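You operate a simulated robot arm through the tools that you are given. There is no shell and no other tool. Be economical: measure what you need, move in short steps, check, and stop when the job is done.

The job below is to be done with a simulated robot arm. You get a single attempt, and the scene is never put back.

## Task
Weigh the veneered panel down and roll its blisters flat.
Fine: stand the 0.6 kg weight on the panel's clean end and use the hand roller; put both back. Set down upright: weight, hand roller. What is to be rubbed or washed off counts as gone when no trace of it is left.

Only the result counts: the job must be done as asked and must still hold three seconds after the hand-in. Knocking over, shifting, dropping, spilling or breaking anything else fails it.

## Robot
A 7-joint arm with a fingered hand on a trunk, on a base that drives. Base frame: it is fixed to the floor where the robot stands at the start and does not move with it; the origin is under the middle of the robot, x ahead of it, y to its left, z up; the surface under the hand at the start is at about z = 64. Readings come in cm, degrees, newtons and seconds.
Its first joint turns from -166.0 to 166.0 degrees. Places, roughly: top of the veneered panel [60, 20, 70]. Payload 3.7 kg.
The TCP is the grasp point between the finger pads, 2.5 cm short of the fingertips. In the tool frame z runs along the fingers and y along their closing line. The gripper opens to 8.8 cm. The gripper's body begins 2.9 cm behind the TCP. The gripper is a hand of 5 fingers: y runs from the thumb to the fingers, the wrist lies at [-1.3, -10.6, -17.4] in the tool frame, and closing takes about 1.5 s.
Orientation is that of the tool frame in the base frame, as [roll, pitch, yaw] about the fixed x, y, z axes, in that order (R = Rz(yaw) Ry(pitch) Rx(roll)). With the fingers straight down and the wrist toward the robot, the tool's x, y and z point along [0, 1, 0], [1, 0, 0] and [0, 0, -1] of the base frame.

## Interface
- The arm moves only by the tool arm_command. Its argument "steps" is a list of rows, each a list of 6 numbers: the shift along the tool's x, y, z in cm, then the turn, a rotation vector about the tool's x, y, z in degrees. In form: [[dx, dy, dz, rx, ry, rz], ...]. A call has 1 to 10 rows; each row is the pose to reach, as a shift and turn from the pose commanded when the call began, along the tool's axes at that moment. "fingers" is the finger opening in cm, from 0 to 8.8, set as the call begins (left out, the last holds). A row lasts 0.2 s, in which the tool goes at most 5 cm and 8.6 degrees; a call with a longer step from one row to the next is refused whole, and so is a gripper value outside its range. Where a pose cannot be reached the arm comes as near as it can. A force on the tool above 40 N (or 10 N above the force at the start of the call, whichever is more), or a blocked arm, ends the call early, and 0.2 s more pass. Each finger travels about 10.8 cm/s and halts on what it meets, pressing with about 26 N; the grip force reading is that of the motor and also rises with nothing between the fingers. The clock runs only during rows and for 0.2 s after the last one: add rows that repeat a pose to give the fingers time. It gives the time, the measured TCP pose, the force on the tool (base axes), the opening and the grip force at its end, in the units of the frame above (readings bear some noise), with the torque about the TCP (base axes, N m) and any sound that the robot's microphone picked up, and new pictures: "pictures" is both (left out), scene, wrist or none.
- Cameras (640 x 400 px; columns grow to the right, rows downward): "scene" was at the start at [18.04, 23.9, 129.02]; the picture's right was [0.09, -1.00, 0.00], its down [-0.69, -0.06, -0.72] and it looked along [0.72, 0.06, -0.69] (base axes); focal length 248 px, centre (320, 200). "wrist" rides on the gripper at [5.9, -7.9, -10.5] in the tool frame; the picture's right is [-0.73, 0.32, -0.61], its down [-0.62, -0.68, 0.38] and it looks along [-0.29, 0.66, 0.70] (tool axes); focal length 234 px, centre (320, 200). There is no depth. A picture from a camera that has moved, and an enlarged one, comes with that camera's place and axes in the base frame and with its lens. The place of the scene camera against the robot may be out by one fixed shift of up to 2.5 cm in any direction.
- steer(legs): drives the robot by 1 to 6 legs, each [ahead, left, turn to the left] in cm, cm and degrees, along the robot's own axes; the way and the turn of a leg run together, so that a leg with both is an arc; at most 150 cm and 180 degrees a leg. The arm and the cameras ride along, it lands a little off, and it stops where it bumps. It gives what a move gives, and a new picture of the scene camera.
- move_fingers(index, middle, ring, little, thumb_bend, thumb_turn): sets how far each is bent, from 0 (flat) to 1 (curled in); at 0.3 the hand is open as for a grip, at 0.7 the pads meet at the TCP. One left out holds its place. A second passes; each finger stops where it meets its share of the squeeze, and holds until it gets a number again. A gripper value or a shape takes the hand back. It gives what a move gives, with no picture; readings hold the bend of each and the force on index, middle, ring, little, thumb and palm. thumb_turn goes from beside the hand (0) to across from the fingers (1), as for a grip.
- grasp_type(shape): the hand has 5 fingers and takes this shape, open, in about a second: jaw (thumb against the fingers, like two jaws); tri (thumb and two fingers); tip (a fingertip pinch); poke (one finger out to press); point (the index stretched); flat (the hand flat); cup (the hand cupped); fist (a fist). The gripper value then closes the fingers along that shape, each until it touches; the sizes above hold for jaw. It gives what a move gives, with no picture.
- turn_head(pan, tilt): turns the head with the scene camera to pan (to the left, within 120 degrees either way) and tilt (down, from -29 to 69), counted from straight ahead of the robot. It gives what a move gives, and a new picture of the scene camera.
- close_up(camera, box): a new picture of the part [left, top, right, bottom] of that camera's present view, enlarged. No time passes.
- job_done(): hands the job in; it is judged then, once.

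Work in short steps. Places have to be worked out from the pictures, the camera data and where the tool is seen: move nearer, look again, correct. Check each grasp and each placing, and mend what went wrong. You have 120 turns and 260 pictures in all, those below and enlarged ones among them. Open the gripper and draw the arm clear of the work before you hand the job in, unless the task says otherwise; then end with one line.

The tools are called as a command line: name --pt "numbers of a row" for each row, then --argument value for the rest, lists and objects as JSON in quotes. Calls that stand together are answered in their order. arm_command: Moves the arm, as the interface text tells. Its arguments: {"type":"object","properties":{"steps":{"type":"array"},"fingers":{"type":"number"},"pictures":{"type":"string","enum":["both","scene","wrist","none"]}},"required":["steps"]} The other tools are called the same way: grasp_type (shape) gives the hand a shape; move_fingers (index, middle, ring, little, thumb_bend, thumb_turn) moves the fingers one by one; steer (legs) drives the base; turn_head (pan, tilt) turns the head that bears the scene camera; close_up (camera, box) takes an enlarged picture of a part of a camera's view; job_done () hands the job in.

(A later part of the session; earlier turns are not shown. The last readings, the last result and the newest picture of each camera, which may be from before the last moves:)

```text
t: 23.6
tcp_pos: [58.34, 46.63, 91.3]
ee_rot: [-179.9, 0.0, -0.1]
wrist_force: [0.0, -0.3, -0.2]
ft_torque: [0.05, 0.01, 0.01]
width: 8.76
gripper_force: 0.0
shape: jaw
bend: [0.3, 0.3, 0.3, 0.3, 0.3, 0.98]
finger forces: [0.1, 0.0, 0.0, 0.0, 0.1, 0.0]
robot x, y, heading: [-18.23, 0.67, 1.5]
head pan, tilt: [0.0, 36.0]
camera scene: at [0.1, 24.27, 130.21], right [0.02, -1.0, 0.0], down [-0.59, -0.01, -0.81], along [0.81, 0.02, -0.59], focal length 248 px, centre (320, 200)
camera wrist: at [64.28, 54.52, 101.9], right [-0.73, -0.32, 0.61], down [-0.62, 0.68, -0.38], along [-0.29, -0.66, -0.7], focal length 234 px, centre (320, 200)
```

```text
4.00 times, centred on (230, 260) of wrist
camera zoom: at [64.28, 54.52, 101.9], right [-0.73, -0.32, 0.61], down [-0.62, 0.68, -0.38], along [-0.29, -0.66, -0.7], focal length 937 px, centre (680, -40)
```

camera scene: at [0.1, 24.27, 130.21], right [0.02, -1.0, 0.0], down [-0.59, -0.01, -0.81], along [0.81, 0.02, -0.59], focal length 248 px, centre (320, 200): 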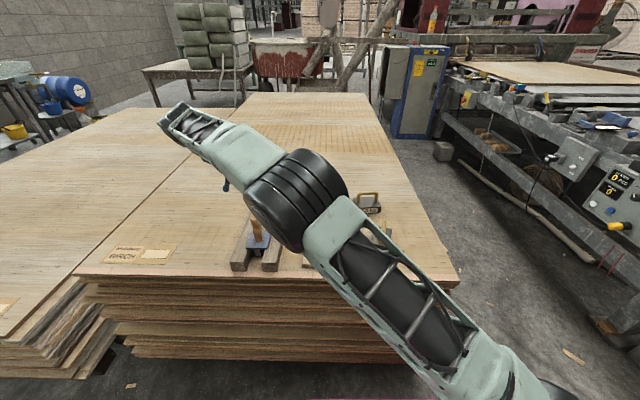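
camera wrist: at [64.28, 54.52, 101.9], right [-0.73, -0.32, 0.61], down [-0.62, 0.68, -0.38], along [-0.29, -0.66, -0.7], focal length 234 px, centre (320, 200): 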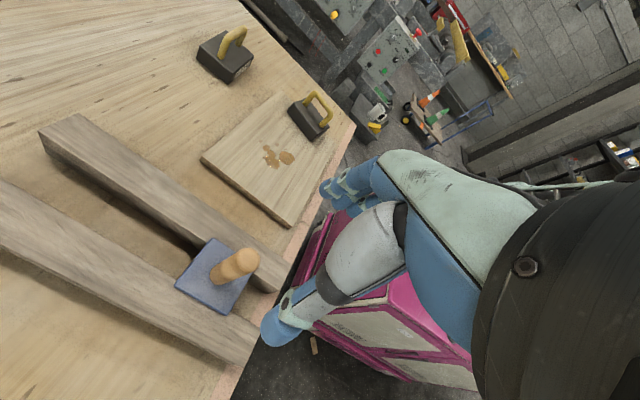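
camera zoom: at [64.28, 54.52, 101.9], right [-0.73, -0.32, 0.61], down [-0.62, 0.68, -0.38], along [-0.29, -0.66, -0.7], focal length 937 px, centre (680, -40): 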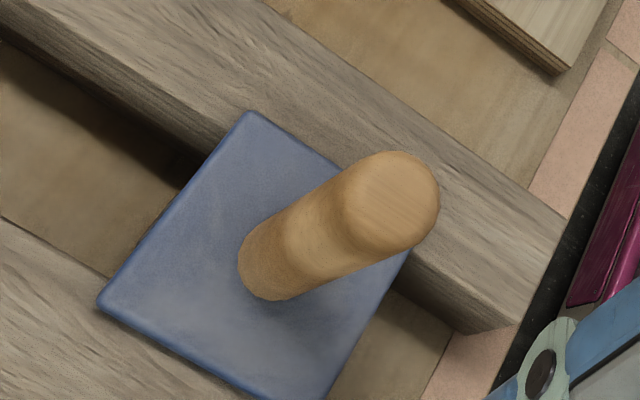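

Handle at (59.1,45.5), top z≈79, plate 7×7 cm aligned with axes. Check the drum axis direction.

close_up --camera "scene" --box '[232, 210, 288, 245]'

close_up --camera "scene" --box '[240, 230, 272, 258]'

```text
11.43 times, centred on (260, 228) of scene
camera zoom: at [0.1, 24.27, 130.21], right [0.02, -1.0, 0.0], down [-0.59, -0.01, -0.81], along [0.81, 0.02, -0.59], focal length 2829 px, centre (1006, -114)
```

zoom: 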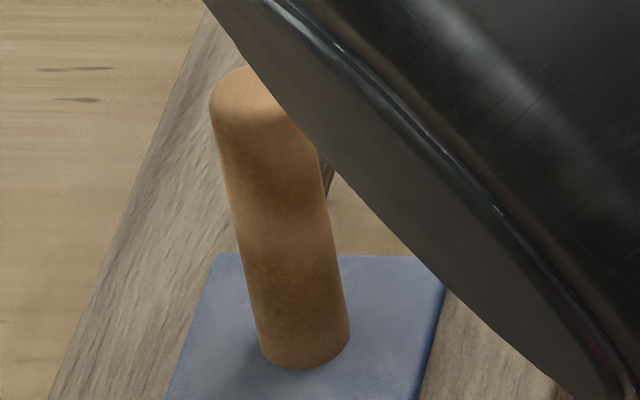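

```text
14.29 times, centred on (256, 244) of scene
camera zoom: at [0.1, 24.27, 130.21], right [0.02, -1.0, 0.0], down [-0.59, -0.01, -0.81], along [0.81, 0.02, -0.59], focal length 3536 px, centre (1234, -429)
```

zoom: 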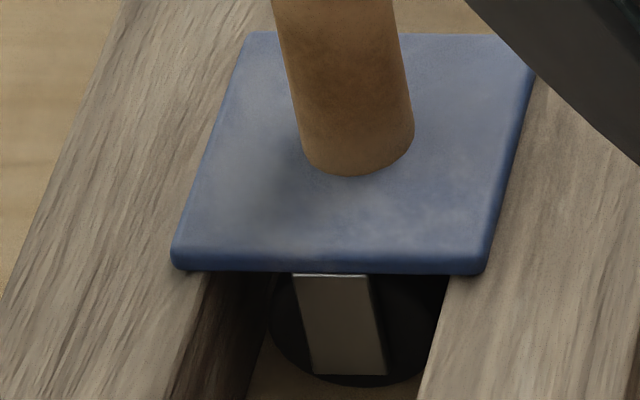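

Drum axis lies along x, so it rolls along y. Position over the handle then descend around it.

arm_command --pt "0.76 1.13 3 0 0 0" --pt "0.76 1.13 7 0 0 0" --pt "0.76 1.13 8.3 0 0 0" --pictures "wrist"

```text
t: 24.4
tcp_pos: [59.17, 45.56, 82.84]
ee_rot: [180.0, 0.0, 0.1]
wrist_force: [0.3, 0.2, -0.4]
ft_torque: [-0.04, -0.04, 0.01]
width: 8.78
gripper_force: 0.1
shape: jaw
bend: [0.3, 0.3, 0.3, 0.3, 0.3, 0.98]
finger forces: [0.0, 0.0, 0.0, 0.1, 0.1, 0.0]
robot x, y, heading: [-17.92, 0.12, 1.6]
head pan, tilt: [0.0, 36.0]
camera wrist: at [65.05, 53.39, 93.4], right [-0.73, -0.32, 0.61], down [-0.62, 0.68, -0.38], along [-0.29, -0.66, -0.7], focal length 234 px, centre (320, 200)
```

wrist: 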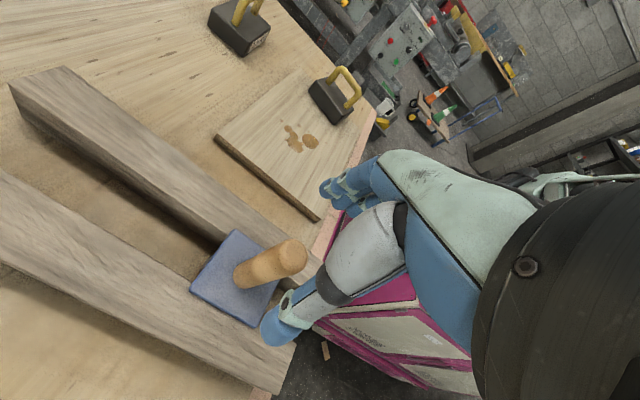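

Well aligned. Descend 6.3 cm around the handle.

arm_command --pt "0 0 2.5 0 0 0" --pt "0 0 4.5 0 0 0" --pt "0 0 5.5 0 0 0" --pt "0 0 6.3 0 0 0"

```text
t: 25.4
tcp_pos: [59.14, 45.54, 76.55]
ee_rot: [179.9, 0.0, 0.1]
wrist_force: [0.1, 1.1, 0.7]
ft_torque: [0.0, 0.0, 0.01]
width: 8.77
gripper_force: 0.1
shape: jaw
bend: [0.3, 0.3, 0.3, 0.3, 0.3, 0.98]
finger forces: [0.0, 0.0, 0.1, 0.1, 0.0, 0.1]
robot x, y, heading: [-17.79, 0.87, 1.3]
head pan, tilt: [0.0, 36.0]
camera scene: at [0.1, 24.31, 130.2], right [0.02, -1.0, 0.0], down [-0.59, -0.01, -0.81], along [0.81, 0.02, -0.59], focal length 248 px, centre (320, 200)
camera wrist: at [65.1, 53.37, 87.12], right [-0.73, -0.32, 0.61], down [-0.62, 0.68, -0.38], along [-0.29, -0.66, -0.7], focal length 234 px, centre (320, 200)
```

scene: 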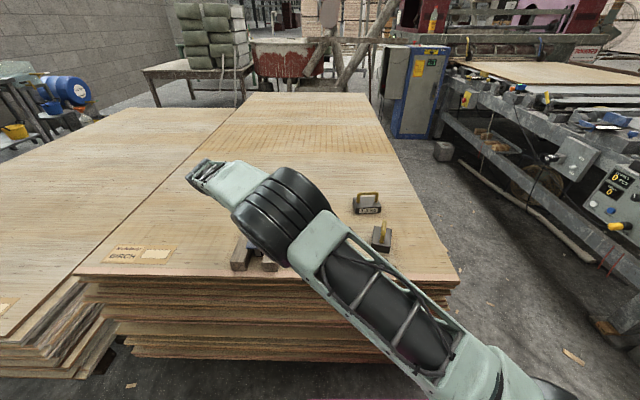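
wrist: 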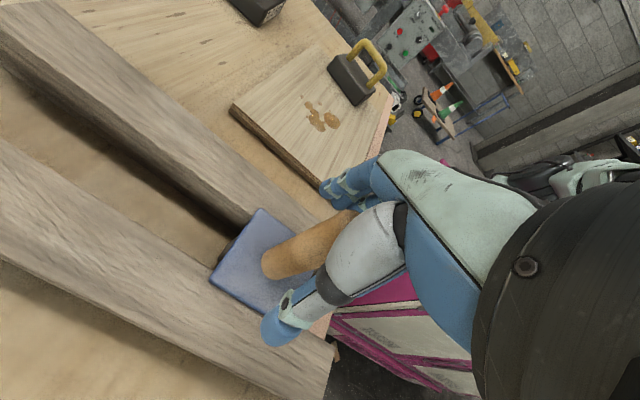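

Handle is between thumb and fingers. Close the hand.

arm_command --pt "0 0 0.4 0 0 0" --pt "0 0 0.4 0 0 0" --pt "0 0 0.4 0 0 0" --pt "0 0 0.4 0 0 0" --pt "0 0 0.4 0 0 0" --pt "0 0 0.4 0 0 0" --pt "0 0 0.4 0 0 0" --pt "0 0 0.4 0 0 0" --fingers 0

close_up --camera "wrist" --box '[180, 150, 420, 350]'

```text
t: 27.2
tcp_pos: [59.25, 45.6, 76.29]
ee_rot: [-179.9, 0.0, 0.2]
wrist_force: [0.7, 0.5, -0.1]
ft_torque: [-0.04, -0.03, 0.03]
width: 1.89
gripper_force: 26.1
shape: jaw
bend: [0.73, 0.57, 0.65, 0.64, 0.75, 1.0]
finger forces: [13.0, 8.5, 0.0, 0.1, 21.5, 0.0]
robot x, y, heading: [-17.71, 0.54, 1.4]
head pan, tilt: [0.0, 36.0]
camera scene: at [0.1, 24.32, 130.2], right [0.02, -1.0, 0.0], down [-0.59, -0.01, -0.81], along [0.81, 0.02, -0.59], focal length 248 px, centre (320, 200)
camera wrist: at [65.1, 53.37, 86.76], right [-0.73, -0.32, 0.61], down [-0.62, 0.68, -0.38], along [-0.29, -0.66, -0.7], focal length 234 px, centre (320, 200)
```

scene: 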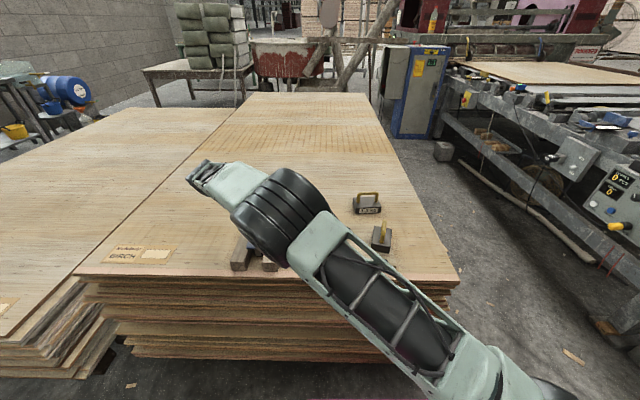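
wrist: 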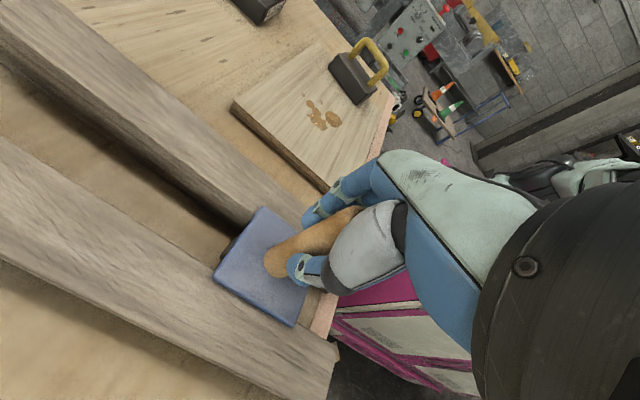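

```text
2.00 times, centred on (300, 250) of wrist
camera zoom: at [65.1, 53.37, 86.76], right [-0.73, -0.32, 0.61], down [-0.62, 0.68, -0.38], along [-0.29, -0.66, -0.7], focal length 468 px, centre (360, 100)
```

zoom: 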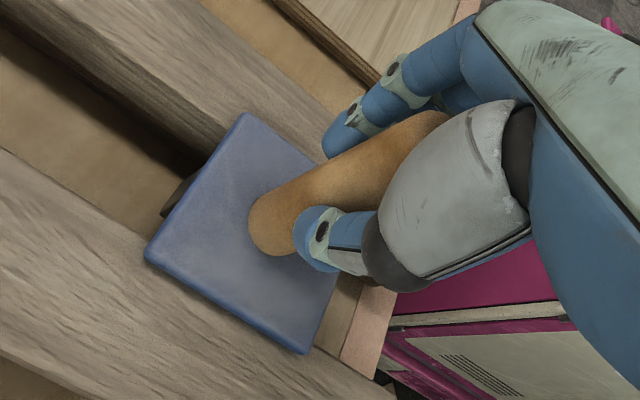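

Gripped (width 1.9 cm, thumb vs index+middle). Lift straight up 8 cm and inspect tilt.

arm_command --pt "0 0 -2 0 0 0" --pt "0 0 -4 0 0 0" --pt "0 0 -6 0 0 0" --pt "0 0 -8 0 0 0" --pt "0 0 -8 0 0 0"

close_up --camera "wrist" --box '[180, 150, 420, 350]'

```text
t: 28.4
tcp_pos: [59.34, 45.43, 84.22]
ee_rot: [180.0, 0.0, 0.1]
wrist_force: [-0.5, 0.3, -2.0]
ft_torque: [0.0, -0.03, 0.02]
width: 1.87
gripper_force: 26.1
shape: jaw
bend: [0.73, 0.57, 0.65, 0.64, 0.76, 1.0]
finger forces: [12.4, 9.3, 0.0, 0.0, 21.3, 0.1]
robot x, y, heading: [-18.11, 0.43, 1.4]
head pan, tilt: [0.0, 36.0]
camera scene: at [0.1, 24.32, 130.2], right [0.02, -1.0, 0.0], down [-0.59, -0.01, -0.81], along [0.81, 0.02, -0.59], focal length 248 px, centre (320, 200)
camera wrist: at [65.11, 53.42, 94.72], right [-0.73, -0.32, 0.61], down [-0.62, 0.68, -0.38], along [-0.29, -0.66, -0.7], focal length 234 px, centre (320, 200)
```

scene: 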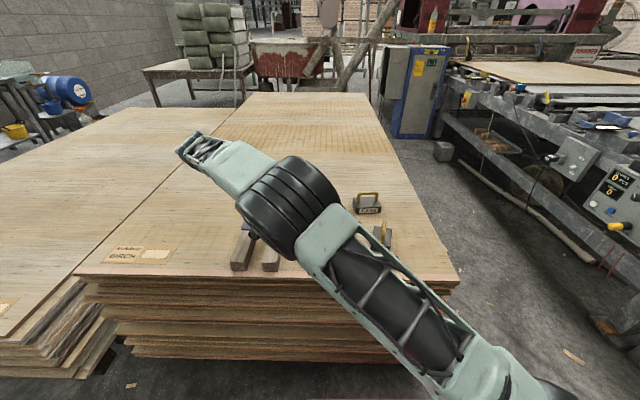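
wrist: 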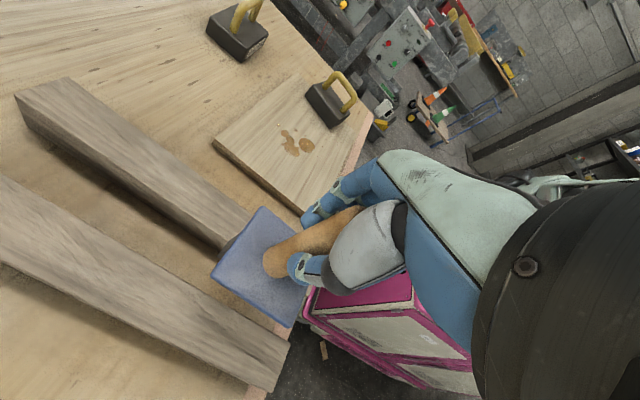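

```text
2.00 times, centred on (300, 250) of wrist
camera zoom: at [65.11, 53.42, 94.72], right [-0.73, -0.32, 0.61], down [-0.62, 0.68, -0.38], along [-0.29, -0.66, -0.7], focal length 468 px, centre (360, 100)
```

zoom: 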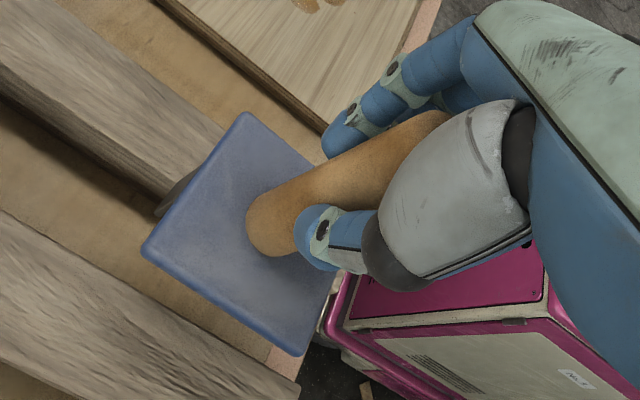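

Held securely and barely tilted. Move over to the panel left of the blisters (x 60.5, y 26).

arm_command --pt "0.3 4.5 0 0 0 0" --pt "0.6 9 0 0 0 0" --pt "0.9 13.5 0 0 0 0" --pt "1.2 18 0 0 0 0" --pt "1.2 19.4 2 0 0 0" --pt "1.2 19.4 4 0 0 0"

close_up --camera "wrist" --box '[160, 80, 420, 350]'

close_up --camera "scene" --box '[260, 180, 420, 280]'

```text
t: 29.9
tcp_pos: [60.64, 26.01, 80.25]
ee_rot: [180.0, 0.0, 0.0]
wrist_force: [0.2, -0.3, -2.8]
ft_torque: [0.03, 0.0, -0.01]
width: 1.85
gripper_force: 25.8
shape: jaw
bend: [0.73, 0.57, 0.65, 0.64, 0.76, 1.0]
finger forces: [12.7, 9.4, 0.0, 0.0, 21.4, 0.0]
robot x, y, heading: [-18.02, 0.7, 1.2]
head pan, tilt: [0.0, 36.0]
camera scene: at [0.11, 24.3, 130.2], right [0.02, -1.0, 0.0], down [-0.59, -0.01, -0.81], along [0.81, 0.02, -0.59], focal length 248 px, centre (320, 200)
camera wrist: at [66.45, 33.9, 90.8], right [-0.73, -0.32, 0.61], down [-0.63, 0.68, -0.38], along [-0.29, -0.66, -0.7], focal length 234 px, centre (320, 200)
```

scene: 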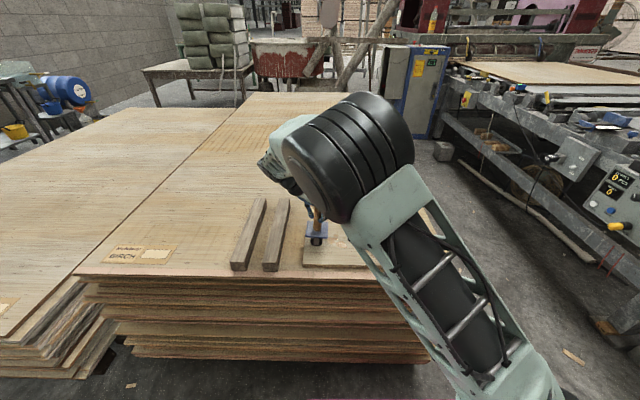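
wrist: 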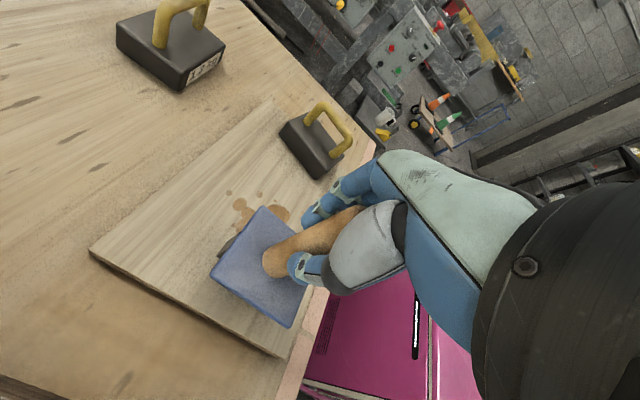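

```text
1.48 times, centred on (290, 215) of wrist
camera zoom: at [66.45, 33.9, 90.8], right [-0.73, -0.32, 0.61], down [-0.63, 0.68, -0.38], along [-0.29, -0.66, -0.7], focal length 347 px, centre (364, 178)
```

zoom: 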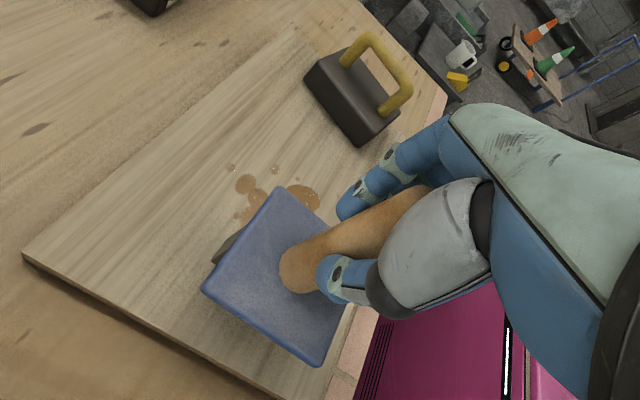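

```text
4.00 times, centred on (340, 230) of scene
camera zoom: at [0.11, 24.3, 130.2], right [0.02, -1.0, 0.0], down [-0.59, -0.01, -0.81], along [0.81, 0.02, -0.59], focal length 990 px, centre (240, 80)
```

zoom: 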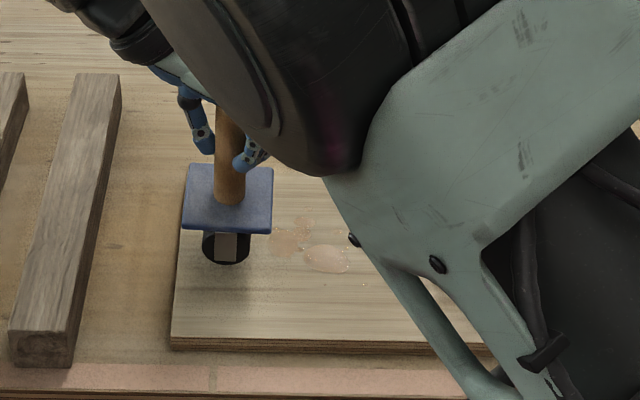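

Blisters span about x 57–67, y 14–23; weight's left face is at y≈7.8. Lower the roller toward contact.

arm_command --pt "0 0 1 0 0 0" --pt "0 0 2 0 0 0" --pt "0 0 2.4 0 0 0" --pt "0 0 2.4 0 0 0" --pictures "none"

arm_command --pt "0 0 0.3 0 0 0" --pt "0 0 0.3 0 0 0" --pictures "none"

close_up --camera "scene" --box '[260, 180, 420, 280]'

```text
t: 30.9
tcp_pos: [60.56, 26.1, 77.96]
ee_rot: [-180.0, -0.1, 0.1]
wrist_force: [2.7, -0.4, 8.2]
ft_torque: [0.04, -0.04, 0.0]
width: 1.94
gripper_force: 25.6
shape: jaw
bend: [0.73, 0.57, 0.65, 0.64, 0.77, 1.0]
finger forces: [15.0, 9.8, 0.1, 0.0, 24.7, 0.0]
robot x, y, heading: [-17.83, 0.74, 1.4]
head pan, tilt: [0.0, 36.0]
```

```text
t: 31.4
tcp_pos: [60.53, 26.04, 77.49]
ee_rot: [180.0, -0.1, 0.1]
wrist_force: [4.0, -1.1, 16.1]
ft_torque: [0.21, -0.12, 0.02]
width: 2.14
gripper_force: 25.9
shape: jaw
bend: [0.73, 0.56, 0.65, 0.64, 0.79, 1.0]
finger forces: [16.9, 10.5, 0.0, 0.1, 30.5, 0.0]
robot x, y, heading: [-18.12, 0.85, 1.5]
head pan, tilt: [0.0, 36.0]
```

```text
4.00 times, centred on (340, 230) of scene
camera zoom: at [0.06, 24.29, 130.21], right [0.02, -1.0, 0.0], down [-0.59, -0.01, -0.81], along [0.81, 0.02, -0.59], focal length 990 px, centre (240, 80)
```

zoom: 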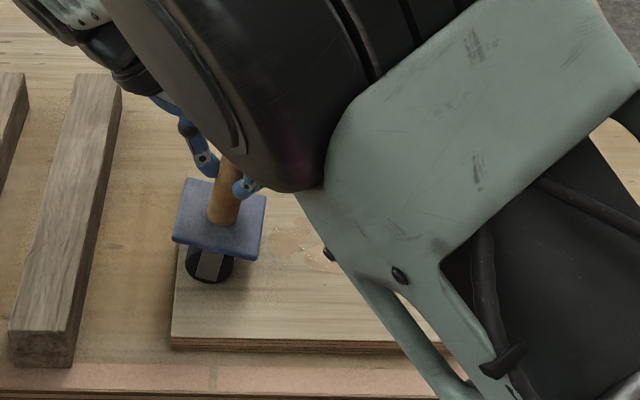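

Contact at ~16 N with the roller tilting a little (drum trailing). Ease up 0.3 cm and roll toward −y across the blisters.

arm_command --pt "0 0 -0.3 0 0 0" --pt "0 1.5 -0.3 0 0 0" --pt "0 3 -0.3 0 0 0" --pt "0 4.5 -0.3 0 0 0" --pt "0 6 -0.3 0 0 0" --pt "0 7.5 -0.3 0 0 0" --pt "0 9 -0.3 0 0 0" --pt "0 10.5 -0.3 0 0 0" --pt "0 12 -0.3 0 0 0" --pt "0 12.5 -0.3 0 0 0"

close_up --camera "wrist" --box '[160, 80, 420, 350]'

close_up --camera "scene" --box '[260, 180, 420, 280]'

```text
t: 33.6
tcp_pos: [60.43, 13.52, 77.81]
ee_rot: [180.0, 0.0, 0.1]
wrist_force: [-1.1, -0.3, 0.3]
ft_torque: [0.03, 0.0, -0.01]
width: 2.03
gripper_force: 25.9
shape: jaw
bend: [0.73, 0.55, 0.65, 0.64, 0.79, 1.0]
finger forces: [12.3, 10.9, 0.0, 0.0, 23.6, 0.1]
robot x, y, heading: [-17.66, 0.98, 1.5]
head pan, tilt: [0.0, 36.0]
camera scene: at [0.09, 24.31, 130.2], right [0.02, -1.0, 0.0], down [-0.59, -0.01, -0.81], along [0.81, 0.02, -0.59], focal length 248 px, centre (320, 200)
camera wrist: at [66.35, 21.42, 88.4], right [-0.73, -0.32, 0.61], down [-0.62, 0.68, -0.38], along [-0.29, -0.66, -0.7], focal length 234 px, centre (320, 200)
```

scene: 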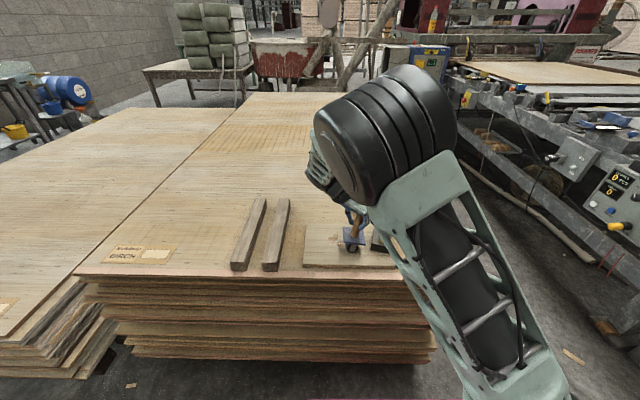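
wrist: 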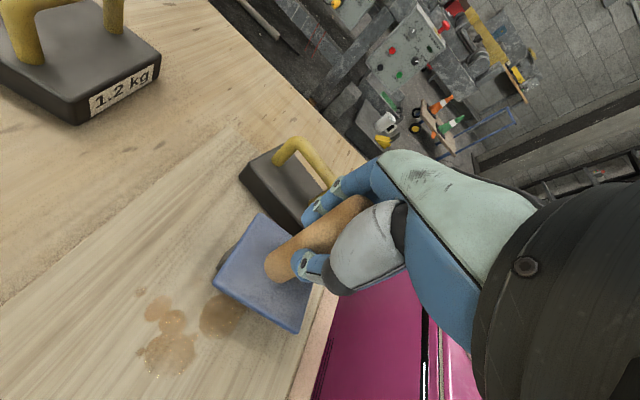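

```text
1.48 times, centred on (290, 215) of wrist
camera zoom: at [66.35, 21.42, 88.4], right [-0.73, -0.32, 0.61], down [-0.62, 0.68, -0.38], along [-0.29, -0.66, -0.7], focal length 347 px, centre (364, 178)
```

zoom: 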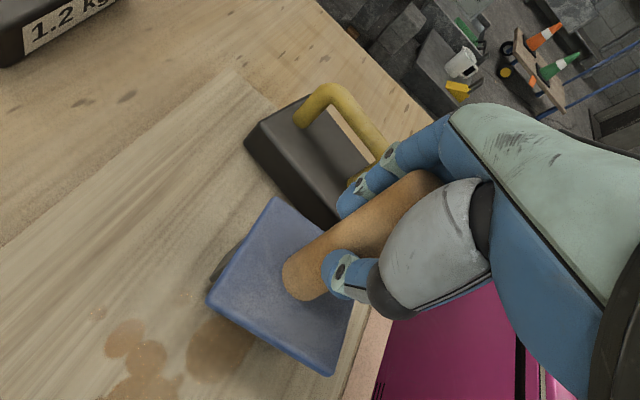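

```text
4.00 times, centred on (340, 230) of scene
camera zoom: at [0.09, 24.31, 130.2], right [0.02, -1.0, 0.0], down [-0.59, -0.01, -0.81], along [0.81, 0.02, -0.59], focal length 990 px, centre (240, 80)
```

zoom: 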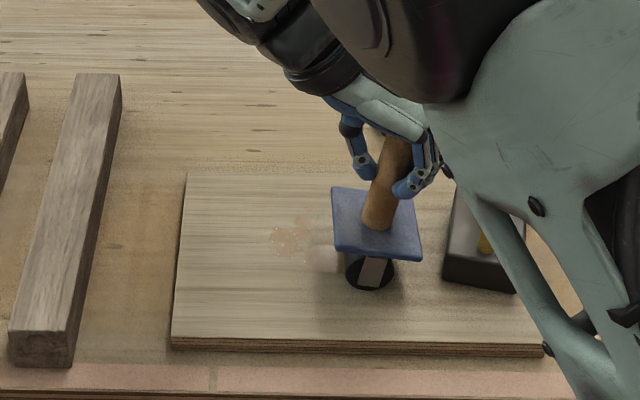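

Force had faded to ~0 while rolling, so marks remain. Press deeper here to build force and look at the readings.

arm_command --pt "0 0 0.4 0 0 0" --pt "0 0 0.7 0 0 0" --pt "0 0 0.7 0 0 0" --pictures "none"

close_up --camera "scene" --box '[260, 180, 420, 280]'

```text
t: 34.5
tcp_pos: [60.51, 13.53, 77.3]
ee_rot: [-179.9, -0.2, 0.1]
wrist_force: [1.0, 0.1, 35.4]
ft_torque: [0.65, 0.2, -0.07]
width: 2.37
gripper_force: 26.2
shape: jaw
bend: [0.73, 0.54, 0.65, 0.64, 0.8, 1.0]
finger forces: [21.0, 10.5, 0.2, 0.0, 40.3, 0.0]
robot x, y, heading: [-18.09, 0.52, 1.6]
head pan, tilt: [0.0, 36.0]
```

```text
4.00 times, centred on (340, 230) of scene
camera zoom: at [-0.01, 24.28, 130.23], right [0.02, -1.0, 0.0], down [-0.59, -0.01, -0.81], along [0.81, 0.02, -0.59], focal length 990 px, centre (240, 80)
```

zoom: 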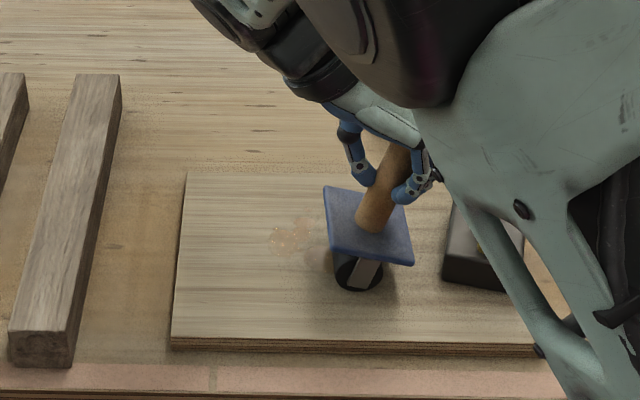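

35 N but the roller tilts ~15° in the grip. Raise, counter-rotate the hand −12° about x so the drum sits beneath, and look.

arm_command --pt "0 0 -1 0 0 0" --pt "0 0 -1.5 -6 0 0" --pt "0 0 -1.5 -12 0 0" --pt "0 0 -1.5 -12 0 0" --pictures "wrist"

close_up --camera "scene" --box '[260, 180, 420, 280]'

```text
t: 35.5
tcp_pos: [60.41, 13.62, 78.67]
ee_rot: [167.9, 0.0, 0.1]
wrist_force: [0.5, 0.7, -3.6]
ft_torque: [0.05, -0.04, 0.03]
width: 2.0
gripper_force: 25.9
shape: jaw
bend: [0.73, 0.55, 0.65, 0.64, 0.79, 1.0]
finger forces: [13.3, 10.1, 0.1, 0.2, 21.7, 0.0]
robot x, y, heading: [-17.72, 0.7, 1.3]
head pan, tilt: [0.0, 36.0]
camera wrist: at [66.39, 23.45, 87.26], right [-0.73, -0.19, 0.66], down [-0.63, 0.58, -0.52], along [-0.29, -0.79, -0.54], focal length 234 px, centre (320, 200)
```

wrist: 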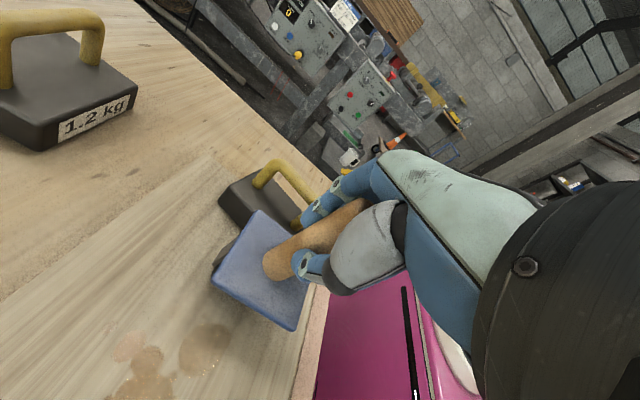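

```text
4.00 times, centred on (340, 230) of scene
camera zoom: at [0.11, 24.31, 130.2], right [0.02, -1.0, 0.0], down [-0.59, -0.01, -0.81], along [0.81, 0.02, -0.59], focal length 990 px, centre (240, 80)
```

zoom: 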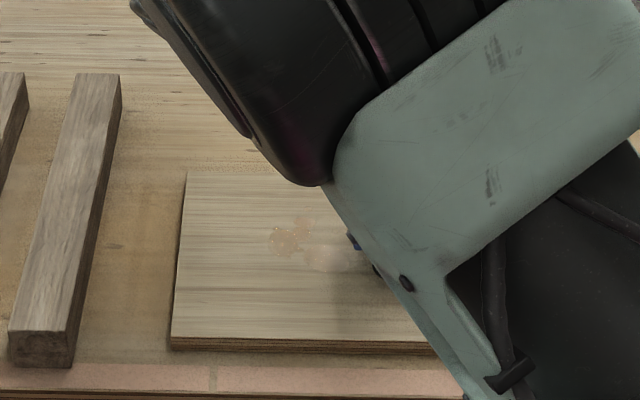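

The marks are fading already. Shift slightly +y and lower to contact with the corrected tilt.

arm_command --pt "0 -1.47 -0.31 0 0 0" --pt "0 -1.58 0.18 0 0 0" --pt "0 -1.66 0.57 0 0 0" --pt "0 -1.66 0.57 0 0 0" --pictures "none"

```text
t: 36.5
tcp_pos: [60.55, 14.95, 77.84]
ee_rot: [168.0, 0.0, 0.1]
wrist_force: [3.4, 0.8, 8.1]
ft_torque: [-0.13, -0.03, 0.08]
width: 2.02
gripper_force: 26.4
shape: jaw
bend: [0.73, 0.54, 0.65, 0.64, 0.79, 1.0]
finger forces: [15.0, 10.5, 0.1, 0.0, 22.5, 0.0]
robot x, y, heading: [-18.09, 1.17, 1.6]
head pan, tilt: [0.0, 36.0]
```

8 N contact, no torque problem. Press 0.2 cm more and roll +y 9 cm, then back.

arm_command --pt "0 -0.04 0.2 0 0 0" --pt "0 -1.26 -0.06 0 0 0" --pt "0 -2.48 -0.32 0 0 0" --pt "0 -3.7 -0.58 0 0 0" --pt "0 -4.92 -0.84 0 0 0" --pt "0 -6.14 -1.1 0 0 0" --pt "0 -7.36 -1.36 0 0 0" --pt "0 -8.58 -1.62 0 0 0" --pt "0 -9.8 -1.88 0 0 0"

close_up --camera "scene" --box '[260, 180, 420, 280]'

```text
t: 38.5
tcp_pos: [60.48, 25.1, 77.45]
ee_rot: [168.0, 0.0, 0.1]
wrist_force: [-3.2, 0.5, 5.4]
ft_torque: [-0.18, 0.08, -0.04]
width: 2.05
gripper_force: 26.0
shape: jaw
bend: [0.73, 0.54, 0.65, 0.64, 0.78, 1.0]
finger forces: [12.6, 12.2, 0.2, 0.0, 20.0, 0.0]
robot x, y, heading: [-17.85, 0.83, 1.3]
head pan, tilt: [0.0, 36.0]
camera scene: at [0.07, 24.3, 130.21], right [0.02, -1.0, 0.0], down [-0.59, -0.01, -0.81], along [0.81, 0.02, -0.59], focal length 248 px, centre (320, 200)
camera wrist: at [66.31, 34.96, 86.24], right [-0.73, -0.19, 0.66], down [-0.62, 0.59, -0.52], along [-0.29, -0.79, -0.54], focal length 234 px, centre (320, 200)
```

scene: 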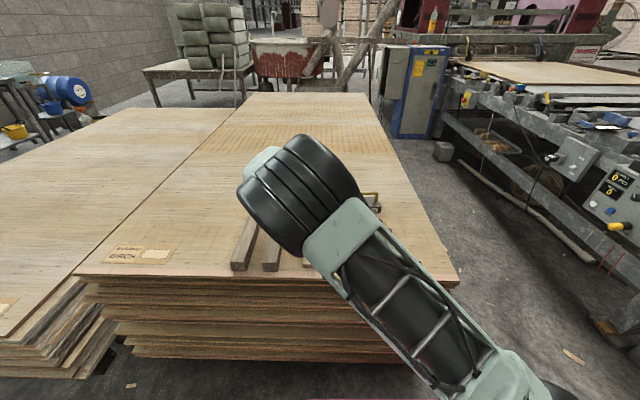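
wrist: 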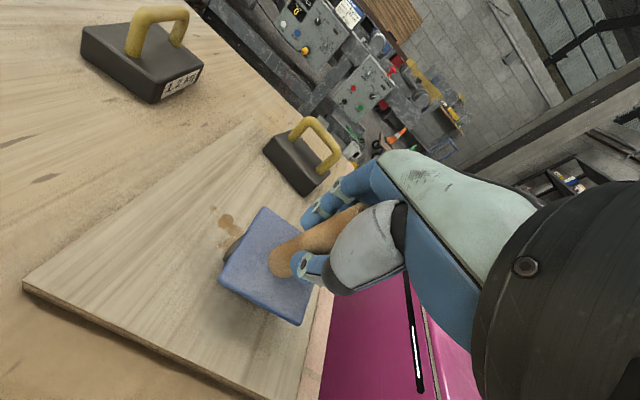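

```text
4.00 times, centred on (340, 230) of scene
camera zoom: at [0.07, 24.3, 130.21], right [0.02, -1.0, 0.0], down [-0.59, -0.01, -0.81], along [0.81, 0.02, -0.59], focal length 990 px, centre (240, 80)
```

zoom: 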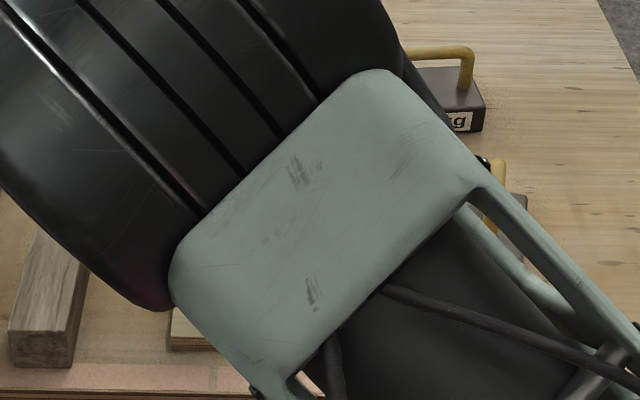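

Good. Remaining spots at larger x. Lift slightly, shift x +4, press again and roll −y.

arm_command --pt "0 0.2 -1 0 0 0" --pt "4 0.2 -1 0 0 0" --pt "4 0 0 0 0 0" --pt "4 -0.02 0.1 0 0 0" --pt "4 -0.02 0.1 0 0 0" --pictures "none"

arm_command --pt "0 1.2 0.26 0 0 0" --pt "0 2.4 0.52 0 0 0" --pt "0 3.6 0.78 0 0 0" --pt "0 4.8 1.04 0 0 0" --pt "0 6.0 1.3 0 0 0" --pt "0 7.2 1.56 0 0 0" --pt "0 8.4 1.82 0 0 0" --pt "0 9.6 2.08 0 0 0" --pt "0 10.8 2.34 0 0 0"

close_up --camera "scene" --box '[260, 180, 420, 280]'

```text
t: 39.6
tcp_pos: [64.5, 25.1, 77.57]
ee_rot: [168.0, 0.0, 0.1]
wrist_force: [3.5, 0.0, 10.6]
ft_torque: [-0.32, -0.04, 0.09]
width: 1.99
gripper_force: 26.3
shape: jaw
bend: [0.73, 0.55, 0.65, 0.64, 0.78, 1.0]
finger forces: [15.6, 12.1, 0.0, 0.1, 20.8, 0.0]
robot x, y, heading: [-17.9, 0.31, 1.5]
head pan, tilt: [0.0, 36.0]
```

```text
t: 41.6
tcp_pos: [64.49, 14.01, 77.48]
ee_rot: [167.9, -0.1, 0.1]
wrist_force: [3.0, 1.4, 14.5]
ft_torque: [-0.5, -0.11, 0.12]
width: 1.99
gripper_force: 26.0
shape: jaw
bend: [0.74, 0.55, 0.65, 0.64, 0.76, 1.0]
finger forces: [20.7, 12.0, 0.1, 0.0, 20.7, 0.1]
robot x, y, heading: [-18.37, 0.53, 1.3]
head pan, tilt: [0.0, 36.0]
camera scene: at [0.06, 24.31, 130.21], right [0.02, -1.0, 0.0], down [-0.59, -0.01, -0.81], along [0.81, 0.02, -0.59], focal length 248 px, centre (320, 200)
camera wrist: at [70.35, 23.88, 86.1], right [-0.73, -0.19, 0.66], down [-0.62, 0.59, -0.52], along [-0.29, -0.79, -0.54], focal length 234 px, centre (320, 200)
```

scene: 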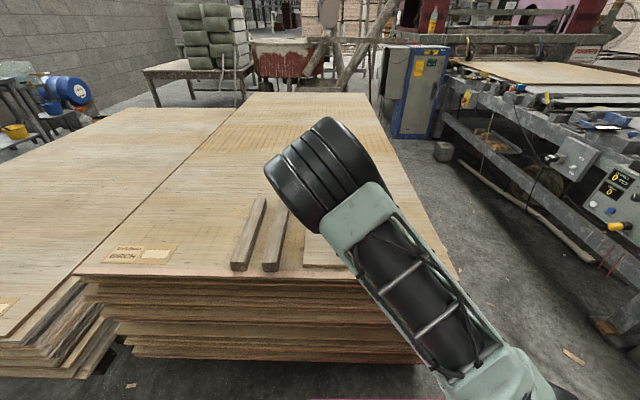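
wrist: 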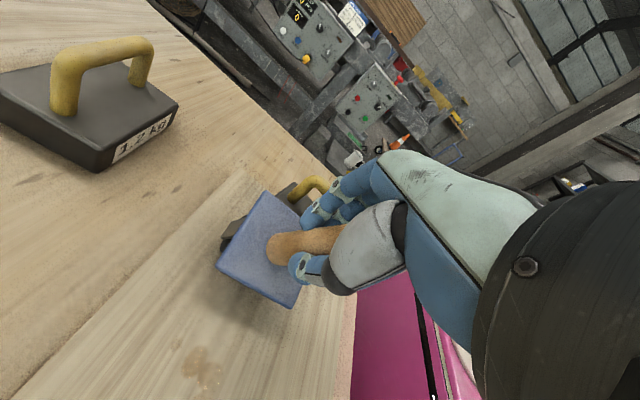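

```text
4.00 times, centred on (340, 230) of scene
camera zoom: at [0.06, 24.31, 130.21], right [0.02, -1.0, 0.0], down [-0.59, -0.01, -0.81], along [0.81, 0.02, -0.59], focal length 990 px, centre (240, 80)
```

zoom: 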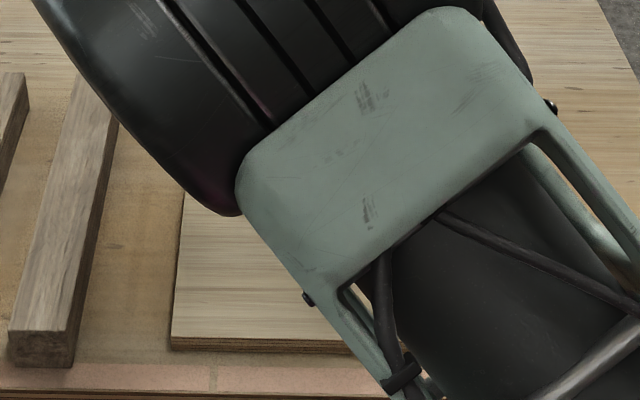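

One faint patch remains near (64,20). Roll back +y with the same pressure.

arm_command --pt "0 -1.2 -0.26 0 0 0" --pt "0 -2.4 -0.52 0 0 0" --pt "0 -3.6 -0.78 0 0 0" --pt "0 -4.8 -1.04 0 0 0" --pt "0 -6.0 -1.3 0 0 0" --pt "0 -7.2 -1.56 0 0 0" --pt "0 -8.4 -1.82 0 0 0" --pt "0 -9.6 -2.08 0 0 0" --pt "0 -10.8 -2.34 0 0 0" --pt "0 -12 -2.6 0 0 0" --pictures "wrist"

close_up --camera "wrist" --box '[160, 150, 320, 270]'

```text
t: 43.9
tcp_pos: [64.49, 26.28, 77.37]
ee_rot: [167.9, 0.0, 0.1]
wrist_force: [-2.1, 0.3, 5.0]
ft_torque: [-0.19, 0.12, -0.07]
width: 1.91
gripper_force: 26.0
shape: jaw
bend: [0.73, 0.55, 0.71, 0.64, 0.76, 1.0]
finger forces: [12.4, 10.8, 1.3, 0.0, 19.5, 0.0]
robot x, y, heading: [-17.88, 0.64, 1.6]
head pan, tilt: [0.0, 36.0]
camera wrist: at [70.37, 36.21, 86.12], right [-0.73, -0.19, 0.66], down [-0.62, 0.59, -0.52], along [-0.29, -0.79, -0.54], focal length 234 px, centre (320, 200)
```

wrist: 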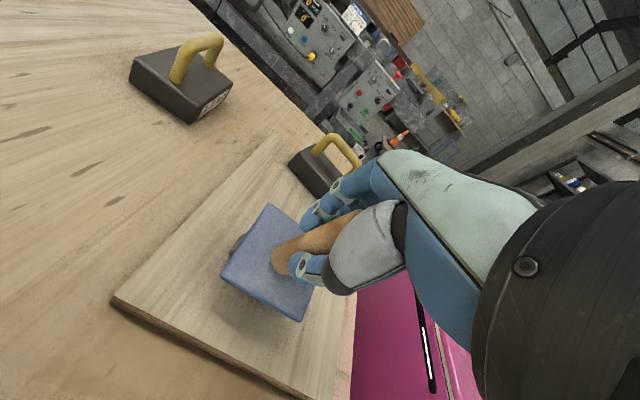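

```text
3.33 times, centred on (240, 210) of wrist
camera zoom: at [70.37, 36.21, 86.12], right [-0.73, -0.19, 0.66], down [-0.62, 0.59, -0.52], along [-0.29, -0.79, -0.54], focal length 781 px, centre (587, 167)
```

zoom: 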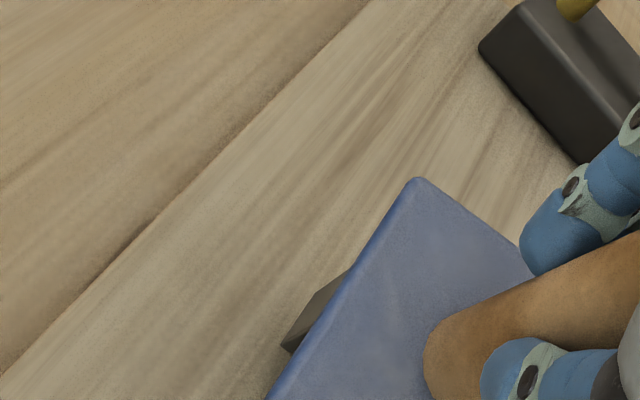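

Nothing seen from here, but the plate hides part. Lift and swing back left, levelling, to view the panel fully.

arm_command --pt "0 0.8 -3.9 0 0 0" --pt "0 1.8 -8.8 3 0 0" --pt "-1 -1.7 -9.5 6 0 0" --pt "-2 -5.1 -10.2 9 0 0" --pt "-3 -8.4 -10.9 12 0 0" --pt "-4 -11.8 -11.7 12 0 0"

close_up --camera "wrist" --box '[180, 60, 380, 200]'

close_up --camera "scene" --box '[290, 200, 410, 280]'

```text
t: 45.2
tcp_pos: [60.45, 40.33, 86.55]
ee_rot: [-179.8, 0.1, -0.1]
wrist_force: [0.7, 0.5, -2.4]
ft_torque: [0.04, 0.0, 0.02]
width: 1.87
gripper_force: 25.7
shape: jaw
bend: [0.73, 0.55, 0.71, 0.64, 0.77, 1.0]
finger forces: [12.9, 9.3, 1.4, 0.0, 19.3, 0.0]
robot x, y, heading: [-18.08, 0.82, 1.2]
head pan, tilt: [0.0, 36.0]
camera scene: at [0.12, 24.29, 130.2], right [0.02, -1.0, 0.0], down [-0.59, -0.01, -0.81], along [0.81, 0.02, -0.59], focal length 248 px, centre (320, 200)
camera wrist: at [66.33, 48.16, 97.07], right [-0.73, -0.32, 0.61], down [-0.62, 0.68, -0.38], along [-0.29, -0.66, -0.7], focal length 234 px, centre (320, 200)
```

scene: 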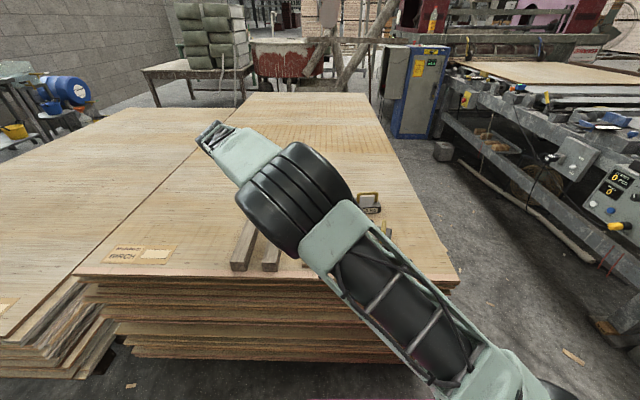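
wrist: 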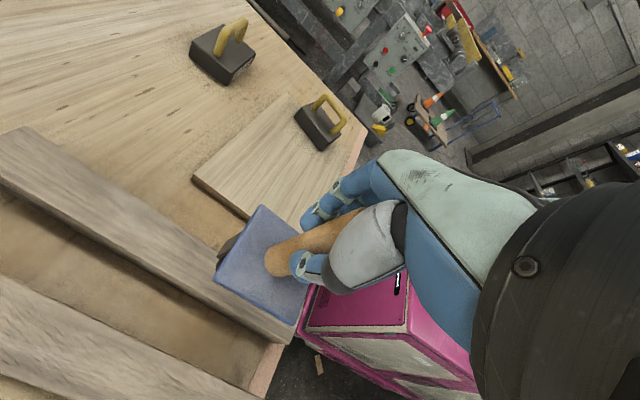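

```text
2.86 times, centred on (280, 130) of wrist
camera zoom: at [66.33, 48.16, 97.07], right [-0.73, -0.32, 0.61], down [-0.62, 0.68, -0.38], along [-0.29, -0.66, -0.7], focal length 669 px, centre (434, 400)
```

zoom: 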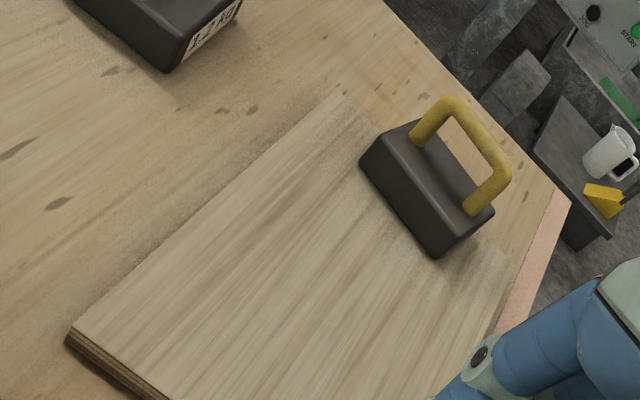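

```text
5.00 times, centred on (350, 240) of scene
camera zoom: at [0.12, 24.29, 130.2], right [0.02, -1.0, 0.0], down [-0.59, -0.01, -0.81], along [0.81, 0.02, -0.59], focal length 1238 px, centre (170, 0)
```

zoom: 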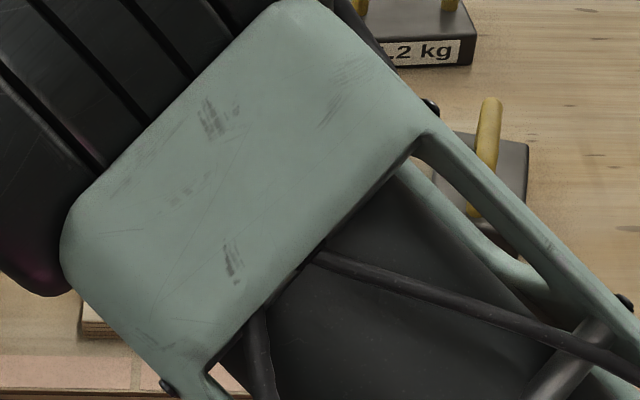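

Blisters look gone; take one closer look from a spot where the plate does not hide the area.

arm_command --pt "-1.5 3.5 0 0 0 0" --pt "-3 7 0 0 0 0" --pt "-4.5 10.5 0 0 0 0" --pt "-6 14 0 0 0 0" --pt "-6 14 2 0 0 0" --pictures "none"

close_up --camera "wrist" --box '[0, 0, 640, 400]'

close_up --camera "wrist" --box '[60, 130, 300, 290]'

```text
t: 46.5
tcp_pos: [54.53, 26.24, 84.29]
ee_rot: [180.0, 0.0, 0.3]
wrist_force: [0.9, -0.5, -2.5]
ft_torque: [0.01, 0.01, 0.0]
width: 1.87
gripper_force: 25.7
shape: jaw
bend: [0.73, 0.55, 0.71, 0.64, 0.77, 1.0]
finger forces: [12.3, 9.5, 1.5, 0.0, 19.5, 0.0]
robot x, y, heading: [-18.25, 0.87, 1.4]
head pan, tilt: [0.0, 36.0]
```

```text
1.00 times, centred on (320, 200) of wrist (not enlarged: the box is as wide or as high as the picture)
camera zoom: at [60.3, 34.11, 94.9], right [-0.72, -0.32, 0.61], down [-0.63, 0.68, -0.38], along [-0.29, -0.66, -0.7], focal length 234 px, centre (320, 200)
```

zoom: 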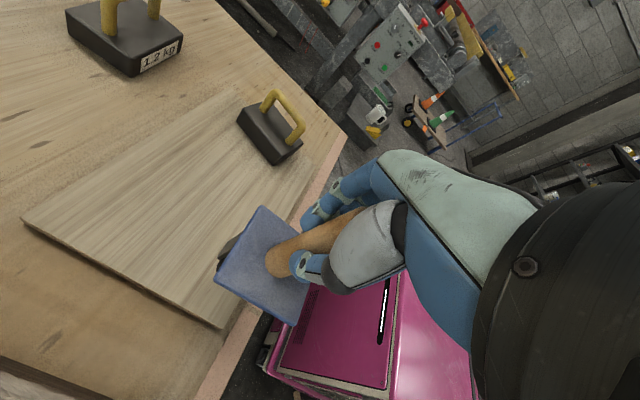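

```text
2.50 times, centred on (180, 210) of wrist
camera zoom: at [60.3, 34.11, 94.9], right [-0.72, -0.32, 0.61], down [-0.63, 0.68, -0.38], along [-0.29, -0.66, -0.7], focal length 585 px, centre (670, 175)
```

zoom: 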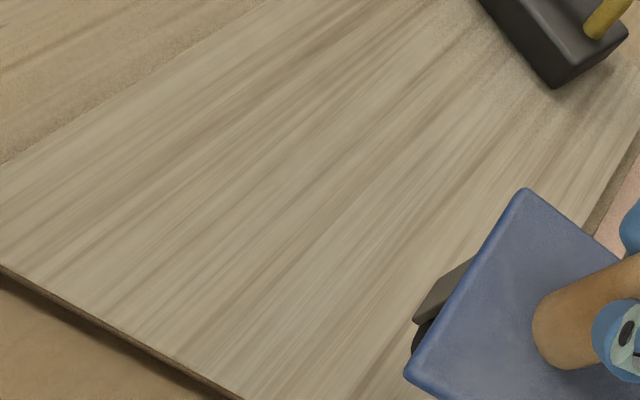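

Panel surface is clean. Return the roller: move back above its rails at (59.25,45.5).

arm_command --pt "1.2 -4.8 -1 0 0 0" --pt "2.4 -9.6 -2 0 0 0" --pt "3.6 -14.4 -2 0 0 0" --pt "4.7 -19.2 -2 0 0 0" --pt "4.7 -19.2 0 0 0 -0.3" --pt "4.7 -19.2 0 0 0 -0.3"

close_up --camera "wrist" --box '[180, 150, 420, 350]'

close_up --camera "scene" --box '[220, 200, 300, 280]'

```text
refused: row 1 steps farther than a row can; nothing moved
```

```text
2.00 times, centred on (300, 250) of wrist
camera zoom: at [60.3, 34.11, 94.9], right [-0.72, -0.32, 0.61], down [-0.63, 0.68, -0.38], along [-0.29, -0.66, -0.7], focal length 468 px, centre (360, 100)
```

zoom: 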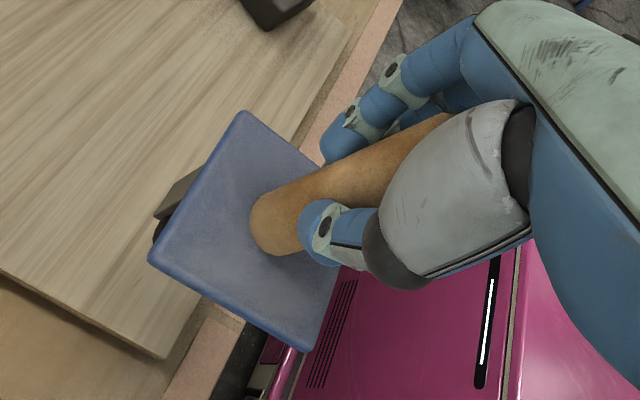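

```text
5.00 times, centred on (260, 240) of scene
camera zoom: at [0.1, 24.31, 130.2], right [0.02, -1.0, 0.0], down [-0.59, -0.01, -0.81], along [0.81, 0.02, -0.59], focal length 1238 px, centre (620, 0)
```

zoom: 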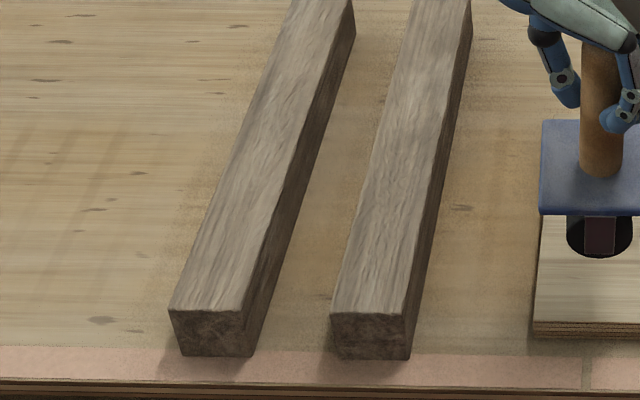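

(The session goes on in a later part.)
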